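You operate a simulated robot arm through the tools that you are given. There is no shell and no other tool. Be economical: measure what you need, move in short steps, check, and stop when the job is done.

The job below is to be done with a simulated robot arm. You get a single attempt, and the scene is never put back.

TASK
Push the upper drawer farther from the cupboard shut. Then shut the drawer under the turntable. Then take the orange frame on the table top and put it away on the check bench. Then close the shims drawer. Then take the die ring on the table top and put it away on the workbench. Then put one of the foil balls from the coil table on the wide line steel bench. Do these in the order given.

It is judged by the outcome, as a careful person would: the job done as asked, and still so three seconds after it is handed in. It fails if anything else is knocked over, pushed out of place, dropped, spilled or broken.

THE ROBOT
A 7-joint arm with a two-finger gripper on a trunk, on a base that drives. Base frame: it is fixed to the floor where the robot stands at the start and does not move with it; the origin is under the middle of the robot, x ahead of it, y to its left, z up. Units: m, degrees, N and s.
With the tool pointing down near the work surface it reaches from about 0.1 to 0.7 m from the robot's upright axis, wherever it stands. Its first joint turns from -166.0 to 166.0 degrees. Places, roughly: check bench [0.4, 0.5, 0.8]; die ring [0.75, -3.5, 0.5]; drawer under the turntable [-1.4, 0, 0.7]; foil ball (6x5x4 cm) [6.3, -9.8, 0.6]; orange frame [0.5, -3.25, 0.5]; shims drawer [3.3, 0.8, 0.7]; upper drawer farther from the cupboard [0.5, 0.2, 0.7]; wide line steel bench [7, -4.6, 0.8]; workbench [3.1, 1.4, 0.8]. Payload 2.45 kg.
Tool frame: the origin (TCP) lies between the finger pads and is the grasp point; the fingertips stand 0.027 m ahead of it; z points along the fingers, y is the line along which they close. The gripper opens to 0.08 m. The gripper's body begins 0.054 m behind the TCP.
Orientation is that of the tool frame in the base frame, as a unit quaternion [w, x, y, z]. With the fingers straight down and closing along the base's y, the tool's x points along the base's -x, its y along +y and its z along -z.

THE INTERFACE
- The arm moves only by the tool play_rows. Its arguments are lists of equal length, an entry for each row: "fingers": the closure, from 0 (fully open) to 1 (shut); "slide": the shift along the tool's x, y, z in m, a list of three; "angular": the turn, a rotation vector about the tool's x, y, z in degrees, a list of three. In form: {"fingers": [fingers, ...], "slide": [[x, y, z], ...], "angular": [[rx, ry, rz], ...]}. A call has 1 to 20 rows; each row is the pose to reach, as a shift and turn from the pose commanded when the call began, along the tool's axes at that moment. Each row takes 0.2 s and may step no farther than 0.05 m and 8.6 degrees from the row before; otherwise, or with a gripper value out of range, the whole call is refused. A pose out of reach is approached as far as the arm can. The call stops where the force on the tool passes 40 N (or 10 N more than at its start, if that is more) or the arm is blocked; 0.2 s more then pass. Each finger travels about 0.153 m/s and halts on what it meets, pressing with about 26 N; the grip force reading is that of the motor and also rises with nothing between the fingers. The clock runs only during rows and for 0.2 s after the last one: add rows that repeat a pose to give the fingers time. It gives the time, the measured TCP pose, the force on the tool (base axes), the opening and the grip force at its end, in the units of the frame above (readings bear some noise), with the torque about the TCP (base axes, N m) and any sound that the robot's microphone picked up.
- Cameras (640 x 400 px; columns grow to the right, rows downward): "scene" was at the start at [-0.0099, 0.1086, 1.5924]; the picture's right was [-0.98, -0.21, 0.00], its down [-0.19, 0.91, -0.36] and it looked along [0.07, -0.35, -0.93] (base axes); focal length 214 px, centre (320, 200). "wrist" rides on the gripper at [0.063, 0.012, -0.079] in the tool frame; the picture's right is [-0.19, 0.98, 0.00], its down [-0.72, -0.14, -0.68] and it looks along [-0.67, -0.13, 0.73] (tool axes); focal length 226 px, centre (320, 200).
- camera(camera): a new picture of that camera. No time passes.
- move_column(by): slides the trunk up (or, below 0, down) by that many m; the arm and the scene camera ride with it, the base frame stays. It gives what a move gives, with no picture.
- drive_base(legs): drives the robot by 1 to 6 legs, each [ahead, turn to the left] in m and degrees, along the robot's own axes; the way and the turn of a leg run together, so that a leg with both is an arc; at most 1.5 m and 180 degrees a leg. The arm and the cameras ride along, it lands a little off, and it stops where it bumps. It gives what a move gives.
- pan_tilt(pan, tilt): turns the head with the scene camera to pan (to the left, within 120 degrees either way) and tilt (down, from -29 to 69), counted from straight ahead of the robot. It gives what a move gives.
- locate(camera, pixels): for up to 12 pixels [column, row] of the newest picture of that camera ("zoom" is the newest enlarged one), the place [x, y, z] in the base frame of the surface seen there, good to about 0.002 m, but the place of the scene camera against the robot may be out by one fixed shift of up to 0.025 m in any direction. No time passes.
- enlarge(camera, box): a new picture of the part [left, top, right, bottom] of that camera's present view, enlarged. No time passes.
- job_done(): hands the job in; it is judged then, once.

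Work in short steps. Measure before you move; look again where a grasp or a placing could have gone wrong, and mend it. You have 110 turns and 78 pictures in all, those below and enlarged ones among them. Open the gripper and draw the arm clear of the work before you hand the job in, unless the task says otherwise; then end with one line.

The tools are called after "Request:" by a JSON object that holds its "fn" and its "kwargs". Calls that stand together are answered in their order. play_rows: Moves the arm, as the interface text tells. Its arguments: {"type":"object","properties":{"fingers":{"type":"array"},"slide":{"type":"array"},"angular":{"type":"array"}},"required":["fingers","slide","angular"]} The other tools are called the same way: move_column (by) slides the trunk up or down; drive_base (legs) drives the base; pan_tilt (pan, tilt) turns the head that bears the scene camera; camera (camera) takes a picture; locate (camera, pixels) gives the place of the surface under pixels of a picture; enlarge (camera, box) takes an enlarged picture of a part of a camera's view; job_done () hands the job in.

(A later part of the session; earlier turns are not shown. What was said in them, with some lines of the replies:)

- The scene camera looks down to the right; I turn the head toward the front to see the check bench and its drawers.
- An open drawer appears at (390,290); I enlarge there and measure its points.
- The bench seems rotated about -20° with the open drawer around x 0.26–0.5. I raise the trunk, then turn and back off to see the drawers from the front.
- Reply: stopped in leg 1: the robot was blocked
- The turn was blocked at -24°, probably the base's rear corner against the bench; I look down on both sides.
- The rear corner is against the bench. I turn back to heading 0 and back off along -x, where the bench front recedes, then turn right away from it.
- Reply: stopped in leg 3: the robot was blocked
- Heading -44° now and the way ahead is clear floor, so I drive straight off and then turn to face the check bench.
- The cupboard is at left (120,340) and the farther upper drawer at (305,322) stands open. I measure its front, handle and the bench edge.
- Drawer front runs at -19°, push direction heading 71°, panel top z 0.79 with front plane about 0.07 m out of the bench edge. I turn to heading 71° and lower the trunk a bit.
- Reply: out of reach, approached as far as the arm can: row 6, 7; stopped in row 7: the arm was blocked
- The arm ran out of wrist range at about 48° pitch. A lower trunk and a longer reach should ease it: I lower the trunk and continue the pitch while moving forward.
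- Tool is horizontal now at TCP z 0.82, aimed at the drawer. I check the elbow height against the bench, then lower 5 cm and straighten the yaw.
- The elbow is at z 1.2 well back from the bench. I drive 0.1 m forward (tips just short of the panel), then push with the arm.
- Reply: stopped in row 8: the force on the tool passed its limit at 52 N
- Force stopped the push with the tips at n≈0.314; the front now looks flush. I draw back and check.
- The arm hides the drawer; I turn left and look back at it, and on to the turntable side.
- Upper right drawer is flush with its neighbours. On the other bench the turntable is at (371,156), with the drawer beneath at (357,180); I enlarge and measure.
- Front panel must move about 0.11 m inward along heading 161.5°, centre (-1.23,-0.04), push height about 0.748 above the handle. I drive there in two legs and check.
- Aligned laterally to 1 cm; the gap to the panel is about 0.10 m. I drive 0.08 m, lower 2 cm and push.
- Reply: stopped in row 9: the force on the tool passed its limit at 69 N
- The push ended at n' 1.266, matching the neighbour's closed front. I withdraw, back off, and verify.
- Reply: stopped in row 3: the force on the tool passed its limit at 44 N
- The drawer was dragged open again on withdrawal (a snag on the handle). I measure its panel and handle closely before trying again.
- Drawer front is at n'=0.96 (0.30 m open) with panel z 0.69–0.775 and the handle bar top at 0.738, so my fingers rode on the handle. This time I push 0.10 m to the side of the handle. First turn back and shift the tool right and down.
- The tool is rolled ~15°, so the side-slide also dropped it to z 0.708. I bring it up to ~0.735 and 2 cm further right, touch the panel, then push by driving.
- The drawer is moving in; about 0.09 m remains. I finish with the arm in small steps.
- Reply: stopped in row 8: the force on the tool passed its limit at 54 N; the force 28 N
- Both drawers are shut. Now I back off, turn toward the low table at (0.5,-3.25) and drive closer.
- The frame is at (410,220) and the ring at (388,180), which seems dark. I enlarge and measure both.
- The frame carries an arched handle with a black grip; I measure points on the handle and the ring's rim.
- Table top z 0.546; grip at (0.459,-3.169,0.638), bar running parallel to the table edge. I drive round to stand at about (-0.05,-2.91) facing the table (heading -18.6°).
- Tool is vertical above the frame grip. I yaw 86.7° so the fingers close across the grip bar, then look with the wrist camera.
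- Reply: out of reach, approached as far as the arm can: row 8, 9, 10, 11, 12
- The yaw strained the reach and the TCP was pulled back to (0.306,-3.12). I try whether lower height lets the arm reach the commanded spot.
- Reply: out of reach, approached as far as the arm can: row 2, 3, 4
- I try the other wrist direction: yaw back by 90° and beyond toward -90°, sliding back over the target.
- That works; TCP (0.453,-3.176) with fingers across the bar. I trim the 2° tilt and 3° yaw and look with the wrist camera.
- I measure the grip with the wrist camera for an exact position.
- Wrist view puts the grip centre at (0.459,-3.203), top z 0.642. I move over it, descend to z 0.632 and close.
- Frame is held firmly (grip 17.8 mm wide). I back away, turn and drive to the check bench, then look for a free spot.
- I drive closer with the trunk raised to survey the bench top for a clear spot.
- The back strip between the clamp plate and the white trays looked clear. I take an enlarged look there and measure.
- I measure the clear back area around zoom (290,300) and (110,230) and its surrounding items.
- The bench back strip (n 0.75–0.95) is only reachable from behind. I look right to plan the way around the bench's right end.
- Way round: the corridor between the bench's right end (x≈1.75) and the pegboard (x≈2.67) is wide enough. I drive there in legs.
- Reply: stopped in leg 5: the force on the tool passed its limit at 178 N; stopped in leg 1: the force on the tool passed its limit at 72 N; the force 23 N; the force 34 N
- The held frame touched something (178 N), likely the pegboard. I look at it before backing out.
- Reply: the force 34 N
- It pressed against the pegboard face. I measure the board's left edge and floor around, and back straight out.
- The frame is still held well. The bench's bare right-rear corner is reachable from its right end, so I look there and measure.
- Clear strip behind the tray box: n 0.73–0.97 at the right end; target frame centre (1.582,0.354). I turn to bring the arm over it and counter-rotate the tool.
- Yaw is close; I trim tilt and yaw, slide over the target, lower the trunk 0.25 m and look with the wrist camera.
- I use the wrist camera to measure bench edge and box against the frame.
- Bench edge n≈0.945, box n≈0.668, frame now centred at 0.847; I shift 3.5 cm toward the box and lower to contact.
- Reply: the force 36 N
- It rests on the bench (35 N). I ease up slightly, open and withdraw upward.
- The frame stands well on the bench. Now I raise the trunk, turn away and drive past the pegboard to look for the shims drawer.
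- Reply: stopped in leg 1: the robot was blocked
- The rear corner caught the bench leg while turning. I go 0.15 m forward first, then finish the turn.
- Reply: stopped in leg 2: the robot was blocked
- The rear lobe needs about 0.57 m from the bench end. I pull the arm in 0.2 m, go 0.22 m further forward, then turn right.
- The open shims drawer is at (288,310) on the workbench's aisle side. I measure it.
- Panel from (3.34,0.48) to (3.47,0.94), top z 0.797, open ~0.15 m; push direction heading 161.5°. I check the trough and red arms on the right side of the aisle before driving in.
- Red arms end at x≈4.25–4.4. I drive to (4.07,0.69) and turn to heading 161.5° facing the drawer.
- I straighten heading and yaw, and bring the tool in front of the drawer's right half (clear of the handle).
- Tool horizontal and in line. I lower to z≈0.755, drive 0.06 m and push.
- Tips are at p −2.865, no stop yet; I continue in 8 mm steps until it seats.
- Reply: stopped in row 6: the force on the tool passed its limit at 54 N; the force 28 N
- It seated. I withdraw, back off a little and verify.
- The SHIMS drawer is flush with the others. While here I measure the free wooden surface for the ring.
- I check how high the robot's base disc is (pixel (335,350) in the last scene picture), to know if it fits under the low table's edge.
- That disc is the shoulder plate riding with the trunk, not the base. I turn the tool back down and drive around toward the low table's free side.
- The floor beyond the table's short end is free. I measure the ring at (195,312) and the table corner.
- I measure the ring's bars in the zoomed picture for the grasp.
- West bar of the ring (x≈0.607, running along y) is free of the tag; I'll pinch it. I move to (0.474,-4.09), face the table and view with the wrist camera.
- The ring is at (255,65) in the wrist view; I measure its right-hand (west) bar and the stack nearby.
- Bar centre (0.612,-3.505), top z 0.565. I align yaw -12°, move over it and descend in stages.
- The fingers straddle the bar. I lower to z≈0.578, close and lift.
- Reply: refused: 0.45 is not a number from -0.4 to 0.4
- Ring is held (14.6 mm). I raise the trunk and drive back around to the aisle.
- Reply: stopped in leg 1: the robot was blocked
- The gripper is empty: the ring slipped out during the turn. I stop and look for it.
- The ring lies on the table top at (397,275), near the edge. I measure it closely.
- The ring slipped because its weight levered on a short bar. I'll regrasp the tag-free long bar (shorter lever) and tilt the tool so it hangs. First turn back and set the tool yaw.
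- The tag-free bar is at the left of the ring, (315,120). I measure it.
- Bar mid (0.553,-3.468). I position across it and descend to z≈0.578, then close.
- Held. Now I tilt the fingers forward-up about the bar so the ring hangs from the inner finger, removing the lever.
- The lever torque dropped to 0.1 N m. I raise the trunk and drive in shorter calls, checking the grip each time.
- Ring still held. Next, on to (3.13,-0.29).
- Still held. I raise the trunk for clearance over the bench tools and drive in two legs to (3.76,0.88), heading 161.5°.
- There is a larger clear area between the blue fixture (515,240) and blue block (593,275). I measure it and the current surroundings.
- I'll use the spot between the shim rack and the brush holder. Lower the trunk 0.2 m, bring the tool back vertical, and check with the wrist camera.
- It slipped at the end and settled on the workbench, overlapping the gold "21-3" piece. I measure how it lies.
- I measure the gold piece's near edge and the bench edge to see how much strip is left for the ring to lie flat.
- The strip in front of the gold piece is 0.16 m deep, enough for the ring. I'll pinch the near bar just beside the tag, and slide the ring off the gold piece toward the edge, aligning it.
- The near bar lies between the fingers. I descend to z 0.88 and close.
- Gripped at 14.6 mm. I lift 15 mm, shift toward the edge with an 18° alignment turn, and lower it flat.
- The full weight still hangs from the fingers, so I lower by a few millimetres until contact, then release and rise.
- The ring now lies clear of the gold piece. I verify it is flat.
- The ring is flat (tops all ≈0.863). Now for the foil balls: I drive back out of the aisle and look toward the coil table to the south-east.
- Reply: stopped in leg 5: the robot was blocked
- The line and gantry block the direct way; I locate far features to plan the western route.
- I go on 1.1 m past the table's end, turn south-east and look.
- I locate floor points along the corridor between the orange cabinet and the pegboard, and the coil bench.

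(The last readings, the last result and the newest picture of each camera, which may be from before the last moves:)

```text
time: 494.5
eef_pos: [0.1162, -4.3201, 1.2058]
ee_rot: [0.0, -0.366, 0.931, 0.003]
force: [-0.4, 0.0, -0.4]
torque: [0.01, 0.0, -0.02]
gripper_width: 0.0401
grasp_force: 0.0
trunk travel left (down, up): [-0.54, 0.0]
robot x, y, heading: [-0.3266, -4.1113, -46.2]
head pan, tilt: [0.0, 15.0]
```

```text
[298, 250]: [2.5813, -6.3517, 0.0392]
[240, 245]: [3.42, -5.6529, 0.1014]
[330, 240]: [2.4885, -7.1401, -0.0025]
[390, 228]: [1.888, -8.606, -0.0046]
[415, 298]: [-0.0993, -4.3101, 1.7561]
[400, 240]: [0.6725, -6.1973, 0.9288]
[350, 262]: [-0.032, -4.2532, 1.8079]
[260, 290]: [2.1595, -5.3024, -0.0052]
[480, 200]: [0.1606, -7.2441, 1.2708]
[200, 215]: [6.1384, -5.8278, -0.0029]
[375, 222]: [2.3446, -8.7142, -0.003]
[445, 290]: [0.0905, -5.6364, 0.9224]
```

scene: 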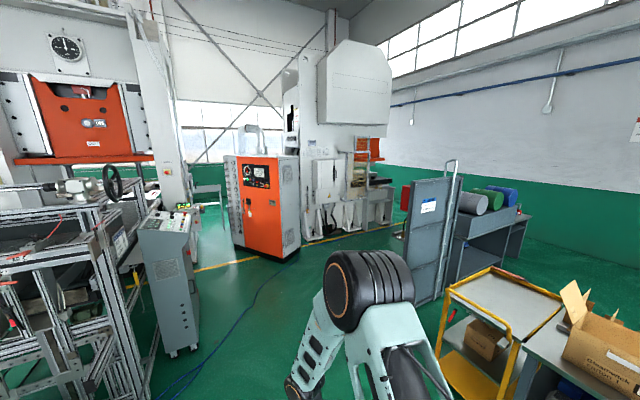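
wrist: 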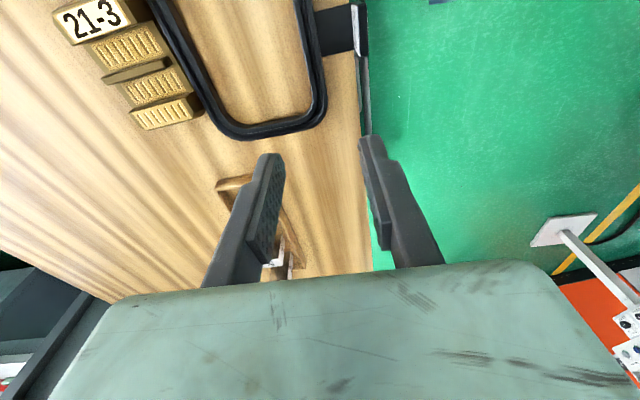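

The way runs between the grey control box (~(1.1,-4.5)) and the orange cabinet (2.6–3.4,-6.35…-5.65). I drive via (1.0,-5.3) to (3.0,-4.95) and look ahead.

Request:
{"fn": "drive_base", "kwargs": {"legs": [[0, 4.2], [0.9, 0], [0.88, 0], [0, 52], [1.0, 0], [1.0, 0]]}}

Request:
{"fn": "pan_tilt", "kwargs": {"pan": -40, "tilt": 18}}

Request:
{"fn": "camera", "kwargs": {"camera": "scene"}}

```text
time: 516.0
eef_pos: [3.4253, -4.8027, 1.2056]
ee_rot: [0.002, 0.749, -0.663, -0.002]
force: [0.5, 0.4, -0.3]
torque: [0.02, 0.05, -0.04]
gripper_width: 0.04
grasp_force: 0.0
trunk travel left (down, up): [-0.54, 0.0]
robot x, y, heading: [2.9959, -5.0404, 7.9]
head pan, tilt: [0.0, 15.0]
```

```text
time: 517.1
eef_pos: [3.4253, -4.801, 1.2062]
ee_rot: [0.002, 0.749, -0.663, -0.003]
force: [0.3, -0.5, -0.2]
torque: [0.02, 0.01, 0.0]
gripper_width: 0.0399
grasp_force: 0.0
trunk travel left (down, up): [-0.54, 0.0]
robot x, y, heading: [3.0004, -5.0376, 8.0]
head pan, tilt: [-40.0, 18.0]
```

```text
8 pictures are left
```

scene: 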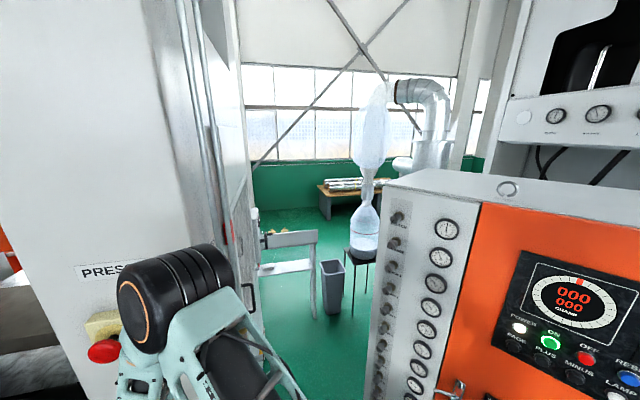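

I locate the passage's sides, the objects in it, and the table with shiny items at (345,190).

Request:
{"fn": "locate", "kwargs": {"camera": "scene", "pixels": [[345, 186], [365, 215], [290, 236], [318, 315], [345, 345], [395, 190], [245, 330], [285, 215], [330, 270], [350, 255], [103, 350], [268, 320]]}}

```text
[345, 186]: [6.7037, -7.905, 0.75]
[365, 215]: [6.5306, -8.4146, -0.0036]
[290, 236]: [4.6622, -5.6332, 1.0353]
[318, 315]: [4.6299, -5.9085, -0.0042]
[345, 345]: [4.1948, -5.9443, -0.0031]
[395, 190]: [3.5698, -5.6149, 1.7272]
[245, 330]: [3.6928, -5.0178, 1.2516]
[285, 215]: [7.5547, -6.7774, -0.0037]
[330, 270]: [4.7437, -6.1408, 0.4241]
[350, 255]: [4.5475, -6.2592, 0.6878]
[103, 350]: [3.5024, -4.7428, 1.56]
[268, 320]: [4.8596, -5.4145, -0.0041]
```

That passage is too narrow. I back out and go around the orange cabinet's other side toward (2.0,-8.5), then look east.

Request:
{"fn": "drive_base", "kwargs": {"legs": [[-1.0, 0], [0, -108.6], [1.1, 0], [1.07, 0], [0, 29], [1.2, 0]]}}

Request:
{"fn": "pan_tilt", "kwargs": {"pan": 50, "tilt": 18}}

Request:
{"fn": "camera", "kwargs": {"camera": "scene"}}

```text
time: 544.3
eef_pos: [2.1089, -8.7943, 1.2062]
ee_rot: [0.001, -0.131, 0.991, 0.003]
force: [0.3, 0.4, -0.5]
torque: [0.0, -0.01, 0.04]
gripper_width: 0.0401
grasp_force: 0.1
trunk travel left (down, up): [-0.54, 0.0]
robot x, y, heading: [1.8152, -8.404, -74.3]
head pan, tilt: [-40.0, 18.0]
```

```text
time: 546.0
eef_pos: [2.1088, -8.7945, 1.2058]
ee_rot: [0.001, -0.13, 0.992, 0.003]
force: [0.6, 0.4, 0.8]
torque: [0.0, 0.0, 0.02]
gripper_width: 0.04
grasp_force: 0.2
trunk travel left (down, up): [-0.54, 0.0]
robot x, y, heading: [1.8152, -8.4054, -74.3]
head pan, tilt: [50.0, 18.0]
```

```text
7 pictures are left
```

scene: 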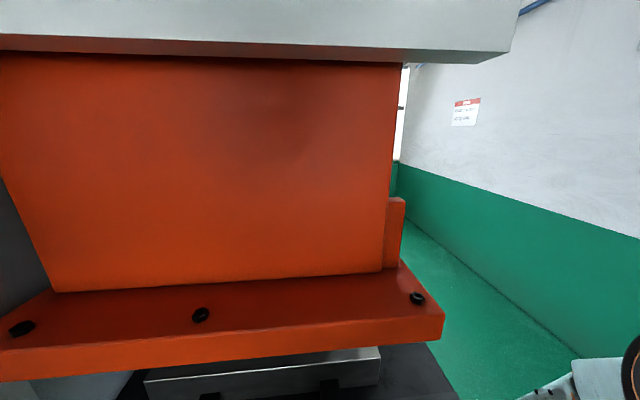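

Press 2 is on the left with a corridor along the south wall; I measure its width.

Request:
{"fn": "locate", "kwargs": {"camera": "scene", "pixels": [[443, 325], [402, 265], [410, 225], [470, 320], [440, 260], [560, 345], [480, 285], [430, 235], [404, 205], [455, 390]]}}

```text
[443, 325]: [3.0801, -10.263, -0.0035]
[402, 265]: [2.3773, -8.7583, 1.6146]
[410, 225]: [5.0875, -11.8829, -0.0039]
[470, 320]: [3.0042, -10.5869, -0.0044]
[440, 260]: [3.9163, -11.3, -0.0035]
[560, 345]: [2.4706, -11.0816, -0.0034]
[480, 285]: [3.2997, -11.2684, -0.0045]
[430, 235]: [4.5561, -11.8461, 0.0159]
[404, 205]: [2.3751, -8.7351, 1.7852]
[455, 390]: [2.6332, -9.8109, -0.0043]
```

I drive to (2.0,-10.1) in the corridor mouth, face along the wall and look.

Request:
{"fn": "drive_base", "kwargs": {"legs": [[0, -9.7], [0.85, 0], [0.85, 0], [0, 50]]}}

Request:
{"fn": "pan_tilt", "kwargs": {"pan": 15, "tilt": 20}}

Request:
{"fn": "camera", "kwargs": {"camera": "scene"}}

```text
time: 547.7
eef_pos: [2.0392, -8.8474, 1.2066]
ee_rot: [0.0, -0.046, 0.999, 0.002]
force: [0.2, 0.2, 0.3]
torque: [-0.02, -0.01, -0.03]
gripper_width: 0.0401
grasp_force: 0.0
trunk travel left (down, up): [-0.54, 0.0]
robot x, y, heading: [1.8172, -8.4167, -84.0]
head pan, tilt: [50.0, 18.0]
stopped in leg 2: the robot was blocked; the commanded pose is now the measured one
```

```text
time: 548.8
eef_pos: [2.0398, -8.8477, 1.2056]
ee_rot: [-0.001, -0.046, 0.999, 0.004]
force: [-1.0, 0.0, 0.2]
torque: [-0.02, 0.01, -0.04]
gripper_width: 0.0403
grasp_force: 0.1
trunk travel left (down, up): [-0.54, 0.0]
robot x, y, heading: [1.8175, -8.4154, -83.8]
head pan, tilt: [15.0, 20.0]
```

```text
6 pictures are left
```

scene: 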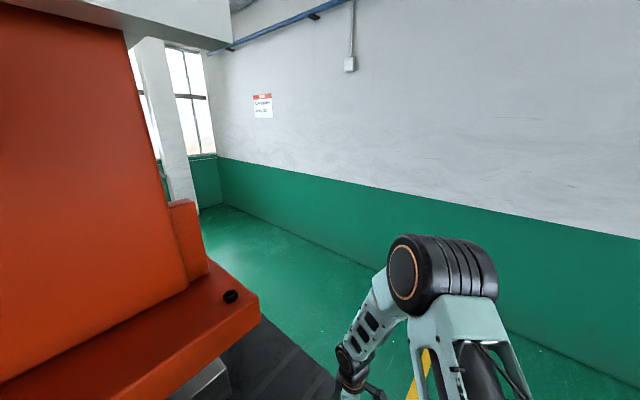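

The base is blocked by a dark ribbed bed at (275,365). I measure its extent.

Request:
{"fn": "locate", "kwargs": {"camera": "scene", "pixels": [[255, 320], [280, 365], [325, 375], [270, 325], [330, 360], [258, 295], [300, 300], [240, 250], [420, 375], [200, 207], [520, 350], [320, 390]]}}

```text
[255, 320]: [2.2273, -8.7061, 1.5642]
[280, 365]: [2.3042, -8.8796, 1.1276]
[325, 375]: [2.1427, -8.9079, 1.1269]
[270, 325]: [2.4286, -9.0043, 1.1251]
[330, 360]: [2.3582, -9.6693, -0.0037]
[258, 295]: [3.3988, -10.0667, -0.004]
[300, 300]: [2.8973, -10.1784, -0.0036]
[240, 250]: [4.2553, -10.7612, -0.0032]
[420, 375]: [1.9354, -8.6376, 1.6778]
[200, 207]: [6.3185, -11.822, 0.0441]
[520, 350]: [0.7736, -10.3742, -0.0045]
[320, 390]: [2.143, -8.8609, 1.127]
```

The press bed reaches x≈2.1 at y≈-8.9. I back off and swing wider to the west, then into the corridor.

Request:
{"fn": "drive_base", "kwargs": {"legs": [[-0.35, 0], [0, -46], [1.0, 0], [0, 70], [1.4, 0], [0, 41]]}}

Request:
{"fn": "pan_tilt", "kwargs": {"pan": 20, "tilt": 20}}

Request:
{"fn": "camera", "kwargs": {"camera": "scene"}}

```text
time: 569.7
eef_pos: [2.3435, -10.0412, 1.2051]
ee_rot: [-0.003, -0.578, 0.816, 0.002]
force: [0.1, 0.0, -0.8]
torque: [-0.03, -0.02, -0.01]
gripper_width: 0.0401
grasp_force: 0.1
trunk travel left (down, up): [-0.54, 0.0]
robot x, y, heading: [1.8572, -10.0633, -18.6]
head pan, tilt: [15.0, 20.0]
```

```text
time: 570.4
eef_pos: [2.3416, -10.041, 1.2063]
ee_rot: [-0.001, -0.579, 0.815, 0.003]
force: [0.4, -0.2, -0.1]
torque: [0.0, 0.02, 0.05]
gripper_width: 0.0401
grasp_force: 0.0
trunk travel left (down, up): [-0.54, 0.0]
robot x, y, heading: [1.8593, -10.0661, -18.6]
head pan, tilt: [20.0, 20.0]
```

```text
5 pictures are left
```

scene: 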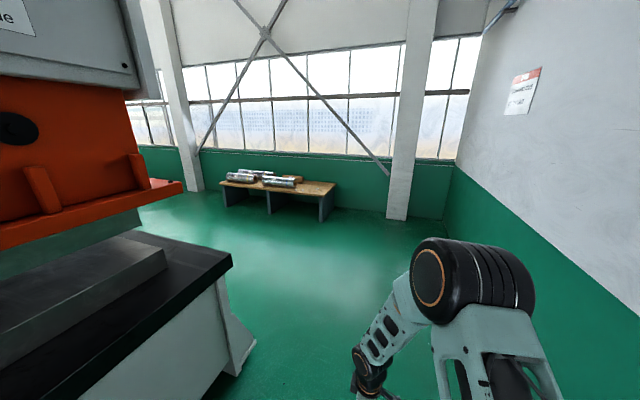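

The corridor is open to a table with rolls at (275,185). I measure it; only 5 pictures remain, so locating is done sparingly.

Request:
{"fn": "locate", "kwargs": {"camera": "scene", "pixels": [[320, 196], [225, 186], [268, 195], [335, 185], [290, 178], [305, 180], [325, 220], [225, 205], [245, 345], [395, 215], [315, 185], [240, 270]]}}

Request:
{"fn": "enlarge", "kwargs": {"camera": "scene", "box": [200, 150, 360, 230]}}

```text
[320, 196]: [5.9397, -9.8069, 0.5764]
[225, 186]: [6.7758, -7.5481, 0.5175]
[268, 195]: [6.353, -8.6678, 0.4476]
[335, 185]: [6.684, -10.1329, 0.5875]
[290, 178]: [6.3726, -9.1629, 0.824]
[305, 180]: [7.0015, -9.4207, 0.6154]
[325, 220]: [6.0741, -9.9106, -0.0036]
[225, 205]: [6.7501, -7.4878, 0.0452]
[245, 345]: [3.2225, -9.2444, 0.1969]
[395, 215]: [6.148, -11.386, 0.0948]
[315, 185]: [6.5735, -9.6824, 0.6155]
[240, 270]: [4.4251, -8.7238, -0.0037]
```

```text
4.00 times, centred on (280, 190) of scene
```

zoom: 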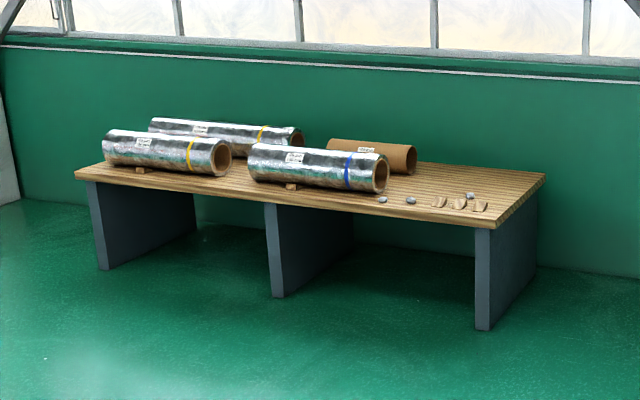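

The small grey foil balls are at zoom (382,199), (411,200) and (469,195). I locate them.

Request:
{"fn": "locate", "kwargs": {"camera": "zoom", "pixels": [[382, 199], [411, 200], [469, 195], [440, 202], [400, 210], [475, 224], [540, 178], [395, 203], [365, 185], [268, 200]]}}

```text
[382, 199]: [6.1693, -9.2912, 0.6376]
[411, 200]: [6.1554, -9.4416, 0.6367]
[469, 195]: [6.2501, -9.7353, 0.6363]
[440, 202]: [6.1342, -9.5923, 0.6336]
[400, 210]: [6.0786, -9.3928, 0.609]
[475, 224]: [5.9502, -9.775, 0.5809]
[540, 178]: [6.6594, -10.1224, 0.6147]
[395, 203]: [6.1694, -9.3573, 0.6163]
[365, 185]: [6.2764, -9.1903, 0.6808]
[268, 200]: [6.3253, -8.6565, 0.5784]
```

I pick the middle ball at (6.155,-9.442). I drive through the corridor to stand at (5.62,-9.44), heading -19°.

Request:
{"fn": "drive_base", "kwargs": {"legs": [[0, 18.6], [1.5, 0], [0, 15.5], [1.17, 0], [1.17, 0], [0, -34.5]]}}

```text
time: 592.6
eef_pos: [6.1195, -9.5566, 1.2066]
ee_rot: [0.0, -0.548, 0.836, 0.004]
force: [0.2, 0.3, -0.5]
torque: [-0.01, -0.01, -0.02]
gripper_width: 0.0397
grasp_force: 0.1
trunk travel left (down, up): [-0.54, 0.0]
robot x, y, heading: [5.6328, -9.5475, -22.8]
head pan, tilt: [20.0, 20.0]
```

I turn 12° to bring the tool over the ball, lower the trunk 0.4 m and take a wrist picture.

Request:
{"fn": "drive_base", "kwargs": {"legs": [[0, 12.4]]}}

Request:
{"fn": "move_column", "kwargs": {"by": -0.38}}

Request:
{"fn": "play_rows", "kwargs": {"fingers": [0.2, 0, 0], "slide": [[0, 0, 0], [0, 0, 0], [0, 0, 0]], "angular": [[0, 0, 0], [0, 0, 0], [0, 0, 0]]}}

Request:
{"fn": "camera", "kwargs": {"camera": "wrist"}}

```text
time: 593.8
eef_pos: [6.1104, -9.4543, 1.2052]
ee_rot: [-0.002, -0.635, 0.773, 0.003]
force: [0.0, 0.0, 0.0]
torque: [-0.03, -0.02, 0.03]
gripper_width: 0.0402
grasp_force: 0.0
trunk travel left (down, up): [-0.54, 0.0]
robot x, y, heading: [5.6358, -9.5459, -10.4]
head pan, tilt: [20.0, 20.0]
```

```text
time: 597.5
eef_pos: [6.1102, -9.454, 0.8259]
ee_rot: [-0.002, -0.635, 0.772, 0.003]
force: [-0.5, -0.5, 0.1]
torque: [0.03, -0.02, 0.0]
gripper_width: 0.0401
grasp_force: 0.1
trunk travel left (down, up): [-0.16, 0.38]
robot x, y, heading: [5.6316, -9.5468, -10.3]
head pan, tilt: [20.0, 20.0]
```

```text
time: 598.3
eef_pos: [6.1099, -9.4544, 0.8251]
ee_rot: [-0.003, -0.635, 0.773, 0.002]
force: [-0.6, -0.7, -0.2]
torque: [-0.01, 0.0, -0.01]
gripper_width: 0.0801
grasp_force: 0.0
trunk travel left (down, up): [-0.16, 0.38]
robot x, y, heading: [5.6296, -9.5455, -10.3]
head pan, tilt: [20.0, 20.0]
```

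```text
3 pictures are left
```

wrist: 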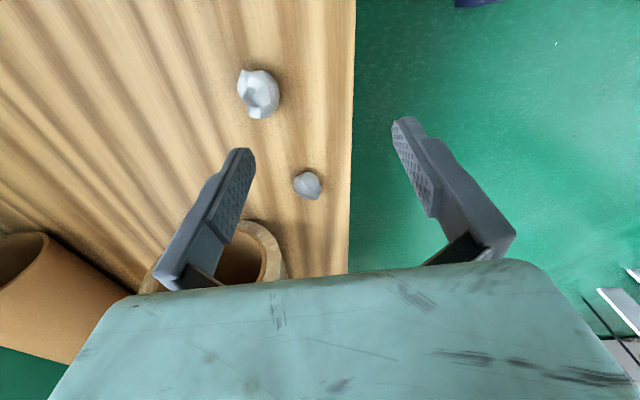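

The middle ball is at (258,93). I locate its extents.

Request:
{"fn": "locate", "kwargs": {"camera": "wrist", "pixels": [[258, 92], [243, 85], [275, 95], [255, 75], [260, 112], [262, 85], [252, 100], [300, 95], [345, 60], [308, 185]]}}

```text
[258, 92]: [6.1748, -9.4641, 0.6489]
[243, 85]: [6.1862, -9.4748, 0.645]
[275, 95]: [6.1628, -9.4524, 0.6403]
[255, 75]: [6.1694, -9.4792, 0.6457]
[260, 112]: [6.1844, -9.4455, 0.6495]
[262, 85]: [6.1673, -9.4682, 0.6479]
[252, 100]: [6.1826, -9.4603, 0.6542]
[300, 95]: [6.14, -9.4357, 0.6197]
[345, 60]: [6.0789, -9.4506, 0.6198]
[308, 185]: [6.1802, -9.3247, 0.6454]
```

Ball centre (6.175,-9.463), top 0.652, table 0.620. I move over it, descend to z 0.651 and close.

Request:
{"fn": "play_rows", "kwargs": {"fingers": [0, 0, 0, 0, 0, 0, 0, 0, 0.5, 1, 1, 1], "slide": [[-0.002, -0.033, 0], [-0.0038, -0.0656, 0], [-0.0038, -0.0656, 0.04], [-0.0038, -0.0656, 0.08], [-0.0038, -0.0656, 0.12], [-0.0038, -0.0656, 0.15], [-0.0038, -0.0656, 0.165], [-0.0038, -0.0656, 0.174], [-0.0038, -0.0656, 0.174], [-0.0038, -0.0656, 0.174], [-0.0038, -0.0656, 0.174], [-0.0038, -0.0656, 0.174]], "angular": [[0, 0, 0], [0, 0, 0], [0, 0, 0], [0, 0, 0], [0, 0, 0], [0, 0, 0], [0, 0, 0], [0, 0, 0], [0, 0, 0], [0, 0, 0], [0, 0, 0], [0, 0, 0]]}}

Request:
{"fn": "play_rows", "kwargs": {"fingers": [1, 1, 1, 1], "slide": [[0, 0, -0.04], [0, 0, -0.08], [0, 0, -0.12], [0, 0, -0.16]], "angular": [[0, 0, 0], [0, 0, 0], [0, 0, 0], [0, 0, 0]]}}

Request:
{"fn": "move_column", "kwargs": {"by": 0.38}}

```text
time: 600.9
eef_pos: [6.1716, -9.4629, 0.652]
ee_rot: [-0.001, -0.635, 0.773, 0.003]
force: [-0.4, 0.0, -0.1]
torque: [0.03, -0.02, 0.01]
gripper_width: 0.0391
grasp_force: 25.9
trunk travel left (down, up): [-0.16, 0.38]
robot x, y, heading: [5.6312, -9.5459, -10.6]
head pan, tilt: [20.0, 20.0]
```

```text
time: 601.9
eef_pos: [6.1747, -9.4622, 0.8135]
ee_rot: [-0.002, -0.635, 0.773, 0.003]
force: [0.3, -0.8, -0.6]
torque: [-0.03, -0.03, 0.03]
gripper_width: 0.0393
grasp_force: 25.7
trunk travel left (down, up): [-0.16, 0.38]
robot x, y, heading: [5.63, -9.5452, -10.3]
head pan, tilt: [20.0, 20.0]
```

```text
time: 605.5
eef_pos: [6.176, -9.4632, 1.1932]
ee_rot: [-0.003, -0.634, 0.773, 0.003]
force: [0.1, 0.4, -0.4]
torque: [0.01, 0.03, 0.0]
gripper_width: 0.0389
grasp_force: 26.4
trunk travel left (down, up): [-0.54, 0.0]
robot x, y, heading: [5.6311, -9.5445, -10.9]
head pan, tilt: [20.0, 20.0]
```

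Ball is held (39 mm). I back off from the table, turn north and drive 1 m in the open floor, then look toward the steel bench.

Request:
{"fn": "drive_base", "kwargs": {"legs": [[-0.3, 0], [0, 86], [1.2, 0]]}}

Request:
{"fn": "pan_tilt", "kwargs": {"pan": -12, "tilt": 18}}

Request:
{"fn": "camera", "kwargs": {"camera": "scene"}}

```text
time: 617.0
eef_pos: [5.5839, -7.7804, 1.1936]
ee_rot: [0.004, 0.992, -0.13, -0.002]
force: [0.8, 0.5, 0.2]
torque: [-0.01, 0.0, -0.03]
gripper_width: 0.039
grasp_force: 25.8
trunk travel left (down, up): [-0.54, 0.0]
robot x, y, heading: [5.6312, -8.3309, 75.9]
head pan, tilt: [20.0, 20.0]
```

```text
time: 618.0
eef_pos: [5.5849, -7.7808, 1.1926]
ee_rot: [0.003, 0.992, -0.13, 0.0]
force: [0.3, 0.2, 0.4]
torque: [0.01, -0.01, -0.02]
gripper_width: 0.0389
grasp_force: 26.0
trunk travel left (down, up): [-0.54, 0.0]
robot x, y, heading: [5.6342, -8.331, 75.7]
head pan, tilt: [-12.0, 18.0]
```

```text
2 pictures are left
```

scene: 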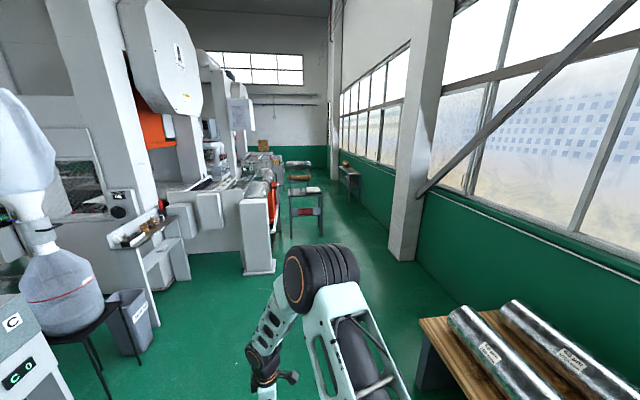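

The steel bench is at about (305,200). I measure its top, edges and the floor leading there.

Request:
{"fn": "locate", "kwargs": {"camera": "scene", "pixels": [[305, 194], [291, 197], [320, 193], [298, 191], [320, 187], [293, 236], [321, 235], [272, 268], [310, 215], [390, 250], [265, 205], [330, 250]]}}

Request:
{"fn": "enlarge", "kwargs": {"camera": "scene", "box": [250, 150, 370, 250]}}

```text
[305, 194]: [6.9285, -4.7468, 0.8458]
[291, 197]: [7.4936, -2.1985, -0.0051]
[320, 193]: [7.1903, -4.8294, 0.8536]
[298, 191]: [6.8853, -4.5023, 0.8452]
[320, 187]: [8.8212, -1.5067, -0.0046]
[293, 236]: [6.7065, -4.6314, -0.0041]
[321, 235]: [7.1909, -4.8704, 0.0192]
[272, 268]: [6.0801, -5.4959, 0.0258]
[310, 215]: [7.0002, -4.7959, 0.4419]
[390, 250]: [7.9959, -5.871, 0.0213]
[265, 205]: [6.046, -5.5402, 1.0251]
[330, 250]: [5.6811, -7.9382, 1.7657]
```

```text
4.00 times, centred on (310, 200) of scene
5 turns are left
```

zoom: 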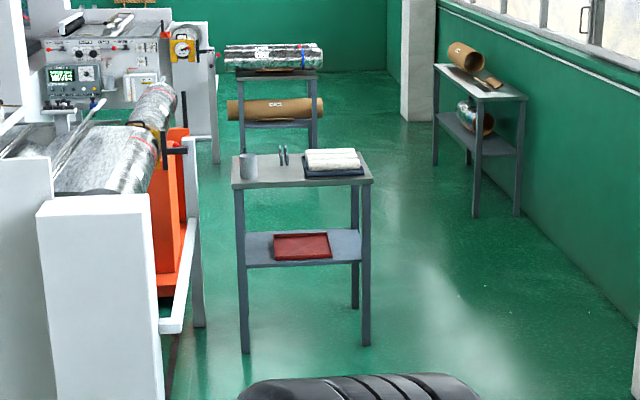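

Five turns remain. The fixed camera shift is about (+0.005,-0.025); the clear spot between cup and towel tray is at about (6.89,-4.635). I drive there and check with the last picture.

Request:
{"fn": "drive_base", "kwargs": {"legs": [[0, -7.5], [1.2, 0], [1.2, 0], [0.98, 0], [0, 2.8]]}}

Request:
{"fn": "camera", "kwargs": {"camera": "wrist"}}

Request:
{"fn": "locate", "kwargs": {"camera": "wrist", "pixels": [[320, 46], [280, 46], [360, 46], [240, 46], [400, 46], [320, 15], [280, 15], [360, 15], [320, 90], [270, 90], [370, 90], [420, 90]]}}

```text
time: 635.6
eef_pos: [6.8812, -4.6132, 1.1933]
ee_rot: [0.002, 0.986, -0.167, 0.0]
force: [-0.1, 0.1, -0.7]
torque: [0.0, -0.03, 0.05]
gripper_width: 0.0385
grasp_force: 25.8
trunk travel left (down, up): [-0.54, 0.0]
robot x, y, heading: [6.8873, -5.1636, 71.2]
head pan, tilt: [-12.0, 18.0]
```

```text
0 pictures are left
```

wrist: 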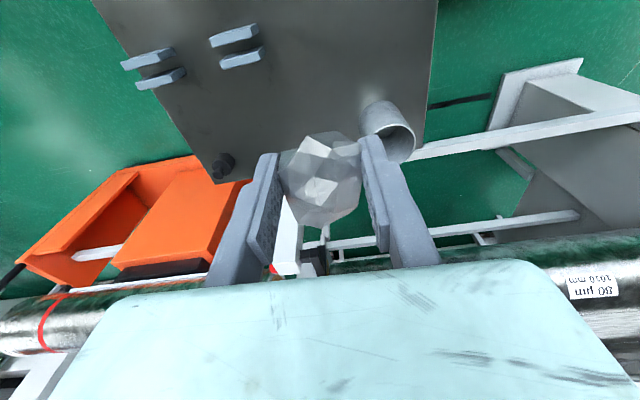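

```text
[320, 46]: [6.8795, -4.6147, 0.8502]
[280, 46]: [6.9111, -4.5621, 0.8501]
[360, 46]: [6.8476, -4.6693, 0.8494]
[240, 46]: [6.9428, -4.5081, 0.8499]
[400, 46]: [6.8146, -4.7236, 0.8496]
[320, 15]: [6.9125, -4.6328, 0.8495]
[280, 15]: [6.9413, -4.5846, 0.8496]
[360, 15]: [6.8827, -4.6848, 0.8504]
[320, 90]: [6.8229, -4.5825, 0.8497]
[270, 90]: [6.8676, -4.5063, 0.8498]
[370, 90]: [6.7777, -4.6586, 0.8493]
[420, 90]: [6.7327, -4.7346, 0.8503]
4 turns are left
```

The tool stands over bare steel (all points z 0.850) with the cup and clips ≥0.1 m off. I lower, set the ball down, open and rise.

Request:
{"fn": "move_column", "kwargs": {"by": -0.28}}

Request:
{"fn": "play_rows", "kwargs": {"fingers": [1, 1, 1, 1], "slide": [[0, 0.01, 0.01], [0, 0.01, 0.02], [0, 0.01, 0.027], [0, 0.01, 0.031]], "angular": [[0, 0, 0], [0, 0, 0], [0, 0, 0], [0, 0, 0]]}}

Request:
{"fn": "play_rows", "kwargs": {"fingers": [0.45, 0.35, 0.25, 0.15, 0.15, 0.15, 0.15, 0.15, 0.15], "slide": [[0, 0, 0], [0, 0, 0], [0, 0, 0], [0, 0, 0], [0, 0, 0], [0, 0, -0.03], [0, 0, -0.07], [0, 0, -0.11], [0, 0, -0.15]], "angular": [[0, 0, 0], [0, 0, 0], [0, 0, 0], [0, 0, 0], [0, 0, 0], [0, 0, 0], [0, 0, 0], [0, 0, 0], [0, 0, 0]]}}

Request:
{"fn": "move_column", "kwargs": {"by": 0.25}}

```text
time: 638.4
eef_pos: [6.8822, -4.6124, 0.9128]
ee_rot: [0.003, 0.986, -0.167, 0.0]
force: [0.5, -0.2, -0.2]
torque: [0.01, -0.01, 0.03]
gripper_width: 0.0387
grasp_force: 26.2
trunk travel left (down, up): [-0.26, 0.28]
robot x, y, heading: [6.8861, -5.1642, 71.6]
head pan, tilt: [-12.0, 18.0]
```

```text
time: 639.4
eef_pos: [6.8774, -4.6218, 0.8827]
ee_rot: [0.003, 0.986, -0.168, 0.0]
force: [-0.1, 0.1, -0.2]
torque: [0.0, 0.05, -0.01]
gripper_width: 0.0383
grasp_force: 25.9
trunk travel left (down, up): [-0.26, 0.28]
robot x, y, heading: [6.8882, -5.1668, 71.7]
head pan, tilt: [-12.0, 18.0]
```

```text
time: 641.4
eef_pos: [6.8786, -4.6231, 1.0318]
ee_rot: [0.004, 0.986, -0.168, -0.001]
force: [0.2, 0.0, -1.4]
torque: [0.0, 0.0, 0.0]
gripper_width: 0.0682
grasp_force: 0.1
trunk travel left (down, up): [-0.26, 0.28]
robot x, y, heading: [6.8891, -5.1613, 71.8]
head pan, tilt: [-12.0, 18.0]
```

```text
time: 644.0
eef_pos: [6.8786, -4.6205, 1.2816]
ee_rot: [0.003, 0.986, -0.167, -0.001]
force: [0.0, 0.1, 0.3]
torque: [0.02, 0.01, 0.0]
gripper_width: 0.0682
grasp_force: 0.1
trunk travel left (down, up): [-0.51, 0.03]
robot x, y, heading: [6.8915, -5.1658, 71.6]
head pan, tilt: [-12.0, 18.0]
3 turns are left
```

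The ball was released at table height with open fingers. I back the arm clear of the bench and hand in.

Request:
{"fn": "drive_base", "kwargs": {"legs": [[-0.4, 0]]}}

Request:
{"fn": "job_done", "kwargs": {}}

```text
time: 646.5
eef_pos: [6.7522, -5.0054, 1.2813]
ee_rot: [0.003, 0.986, -0.169, 0.0]
force: [-0.3, 0.6, 0.8]
torque: [-0.03, -0.02, 0.01]
gripper_width: 0.0678
grasp_force: 0.0
trunk travel left (down, up): [-0.51, 0.03]
robot x, y, heading: [6.7617, -5.545, 71.4]
head pan, tilt: [-12.0, 18.0]
```

```text
The job is handed in.
```

I did all six steps in order and handed the job in, but I dropped the die ring twice, which may count against it. The first drop was back onto the low table. The second was onto the workbench over the gold "21-3" piece; I then moved the ring clear, and it lies flat with its tag just past the bench edge. I also bumped the pegboard with the orange frame on the way, pulled the turntable drawer open once before shutting it, and had no pictures left to check the foil ball after releasing it.
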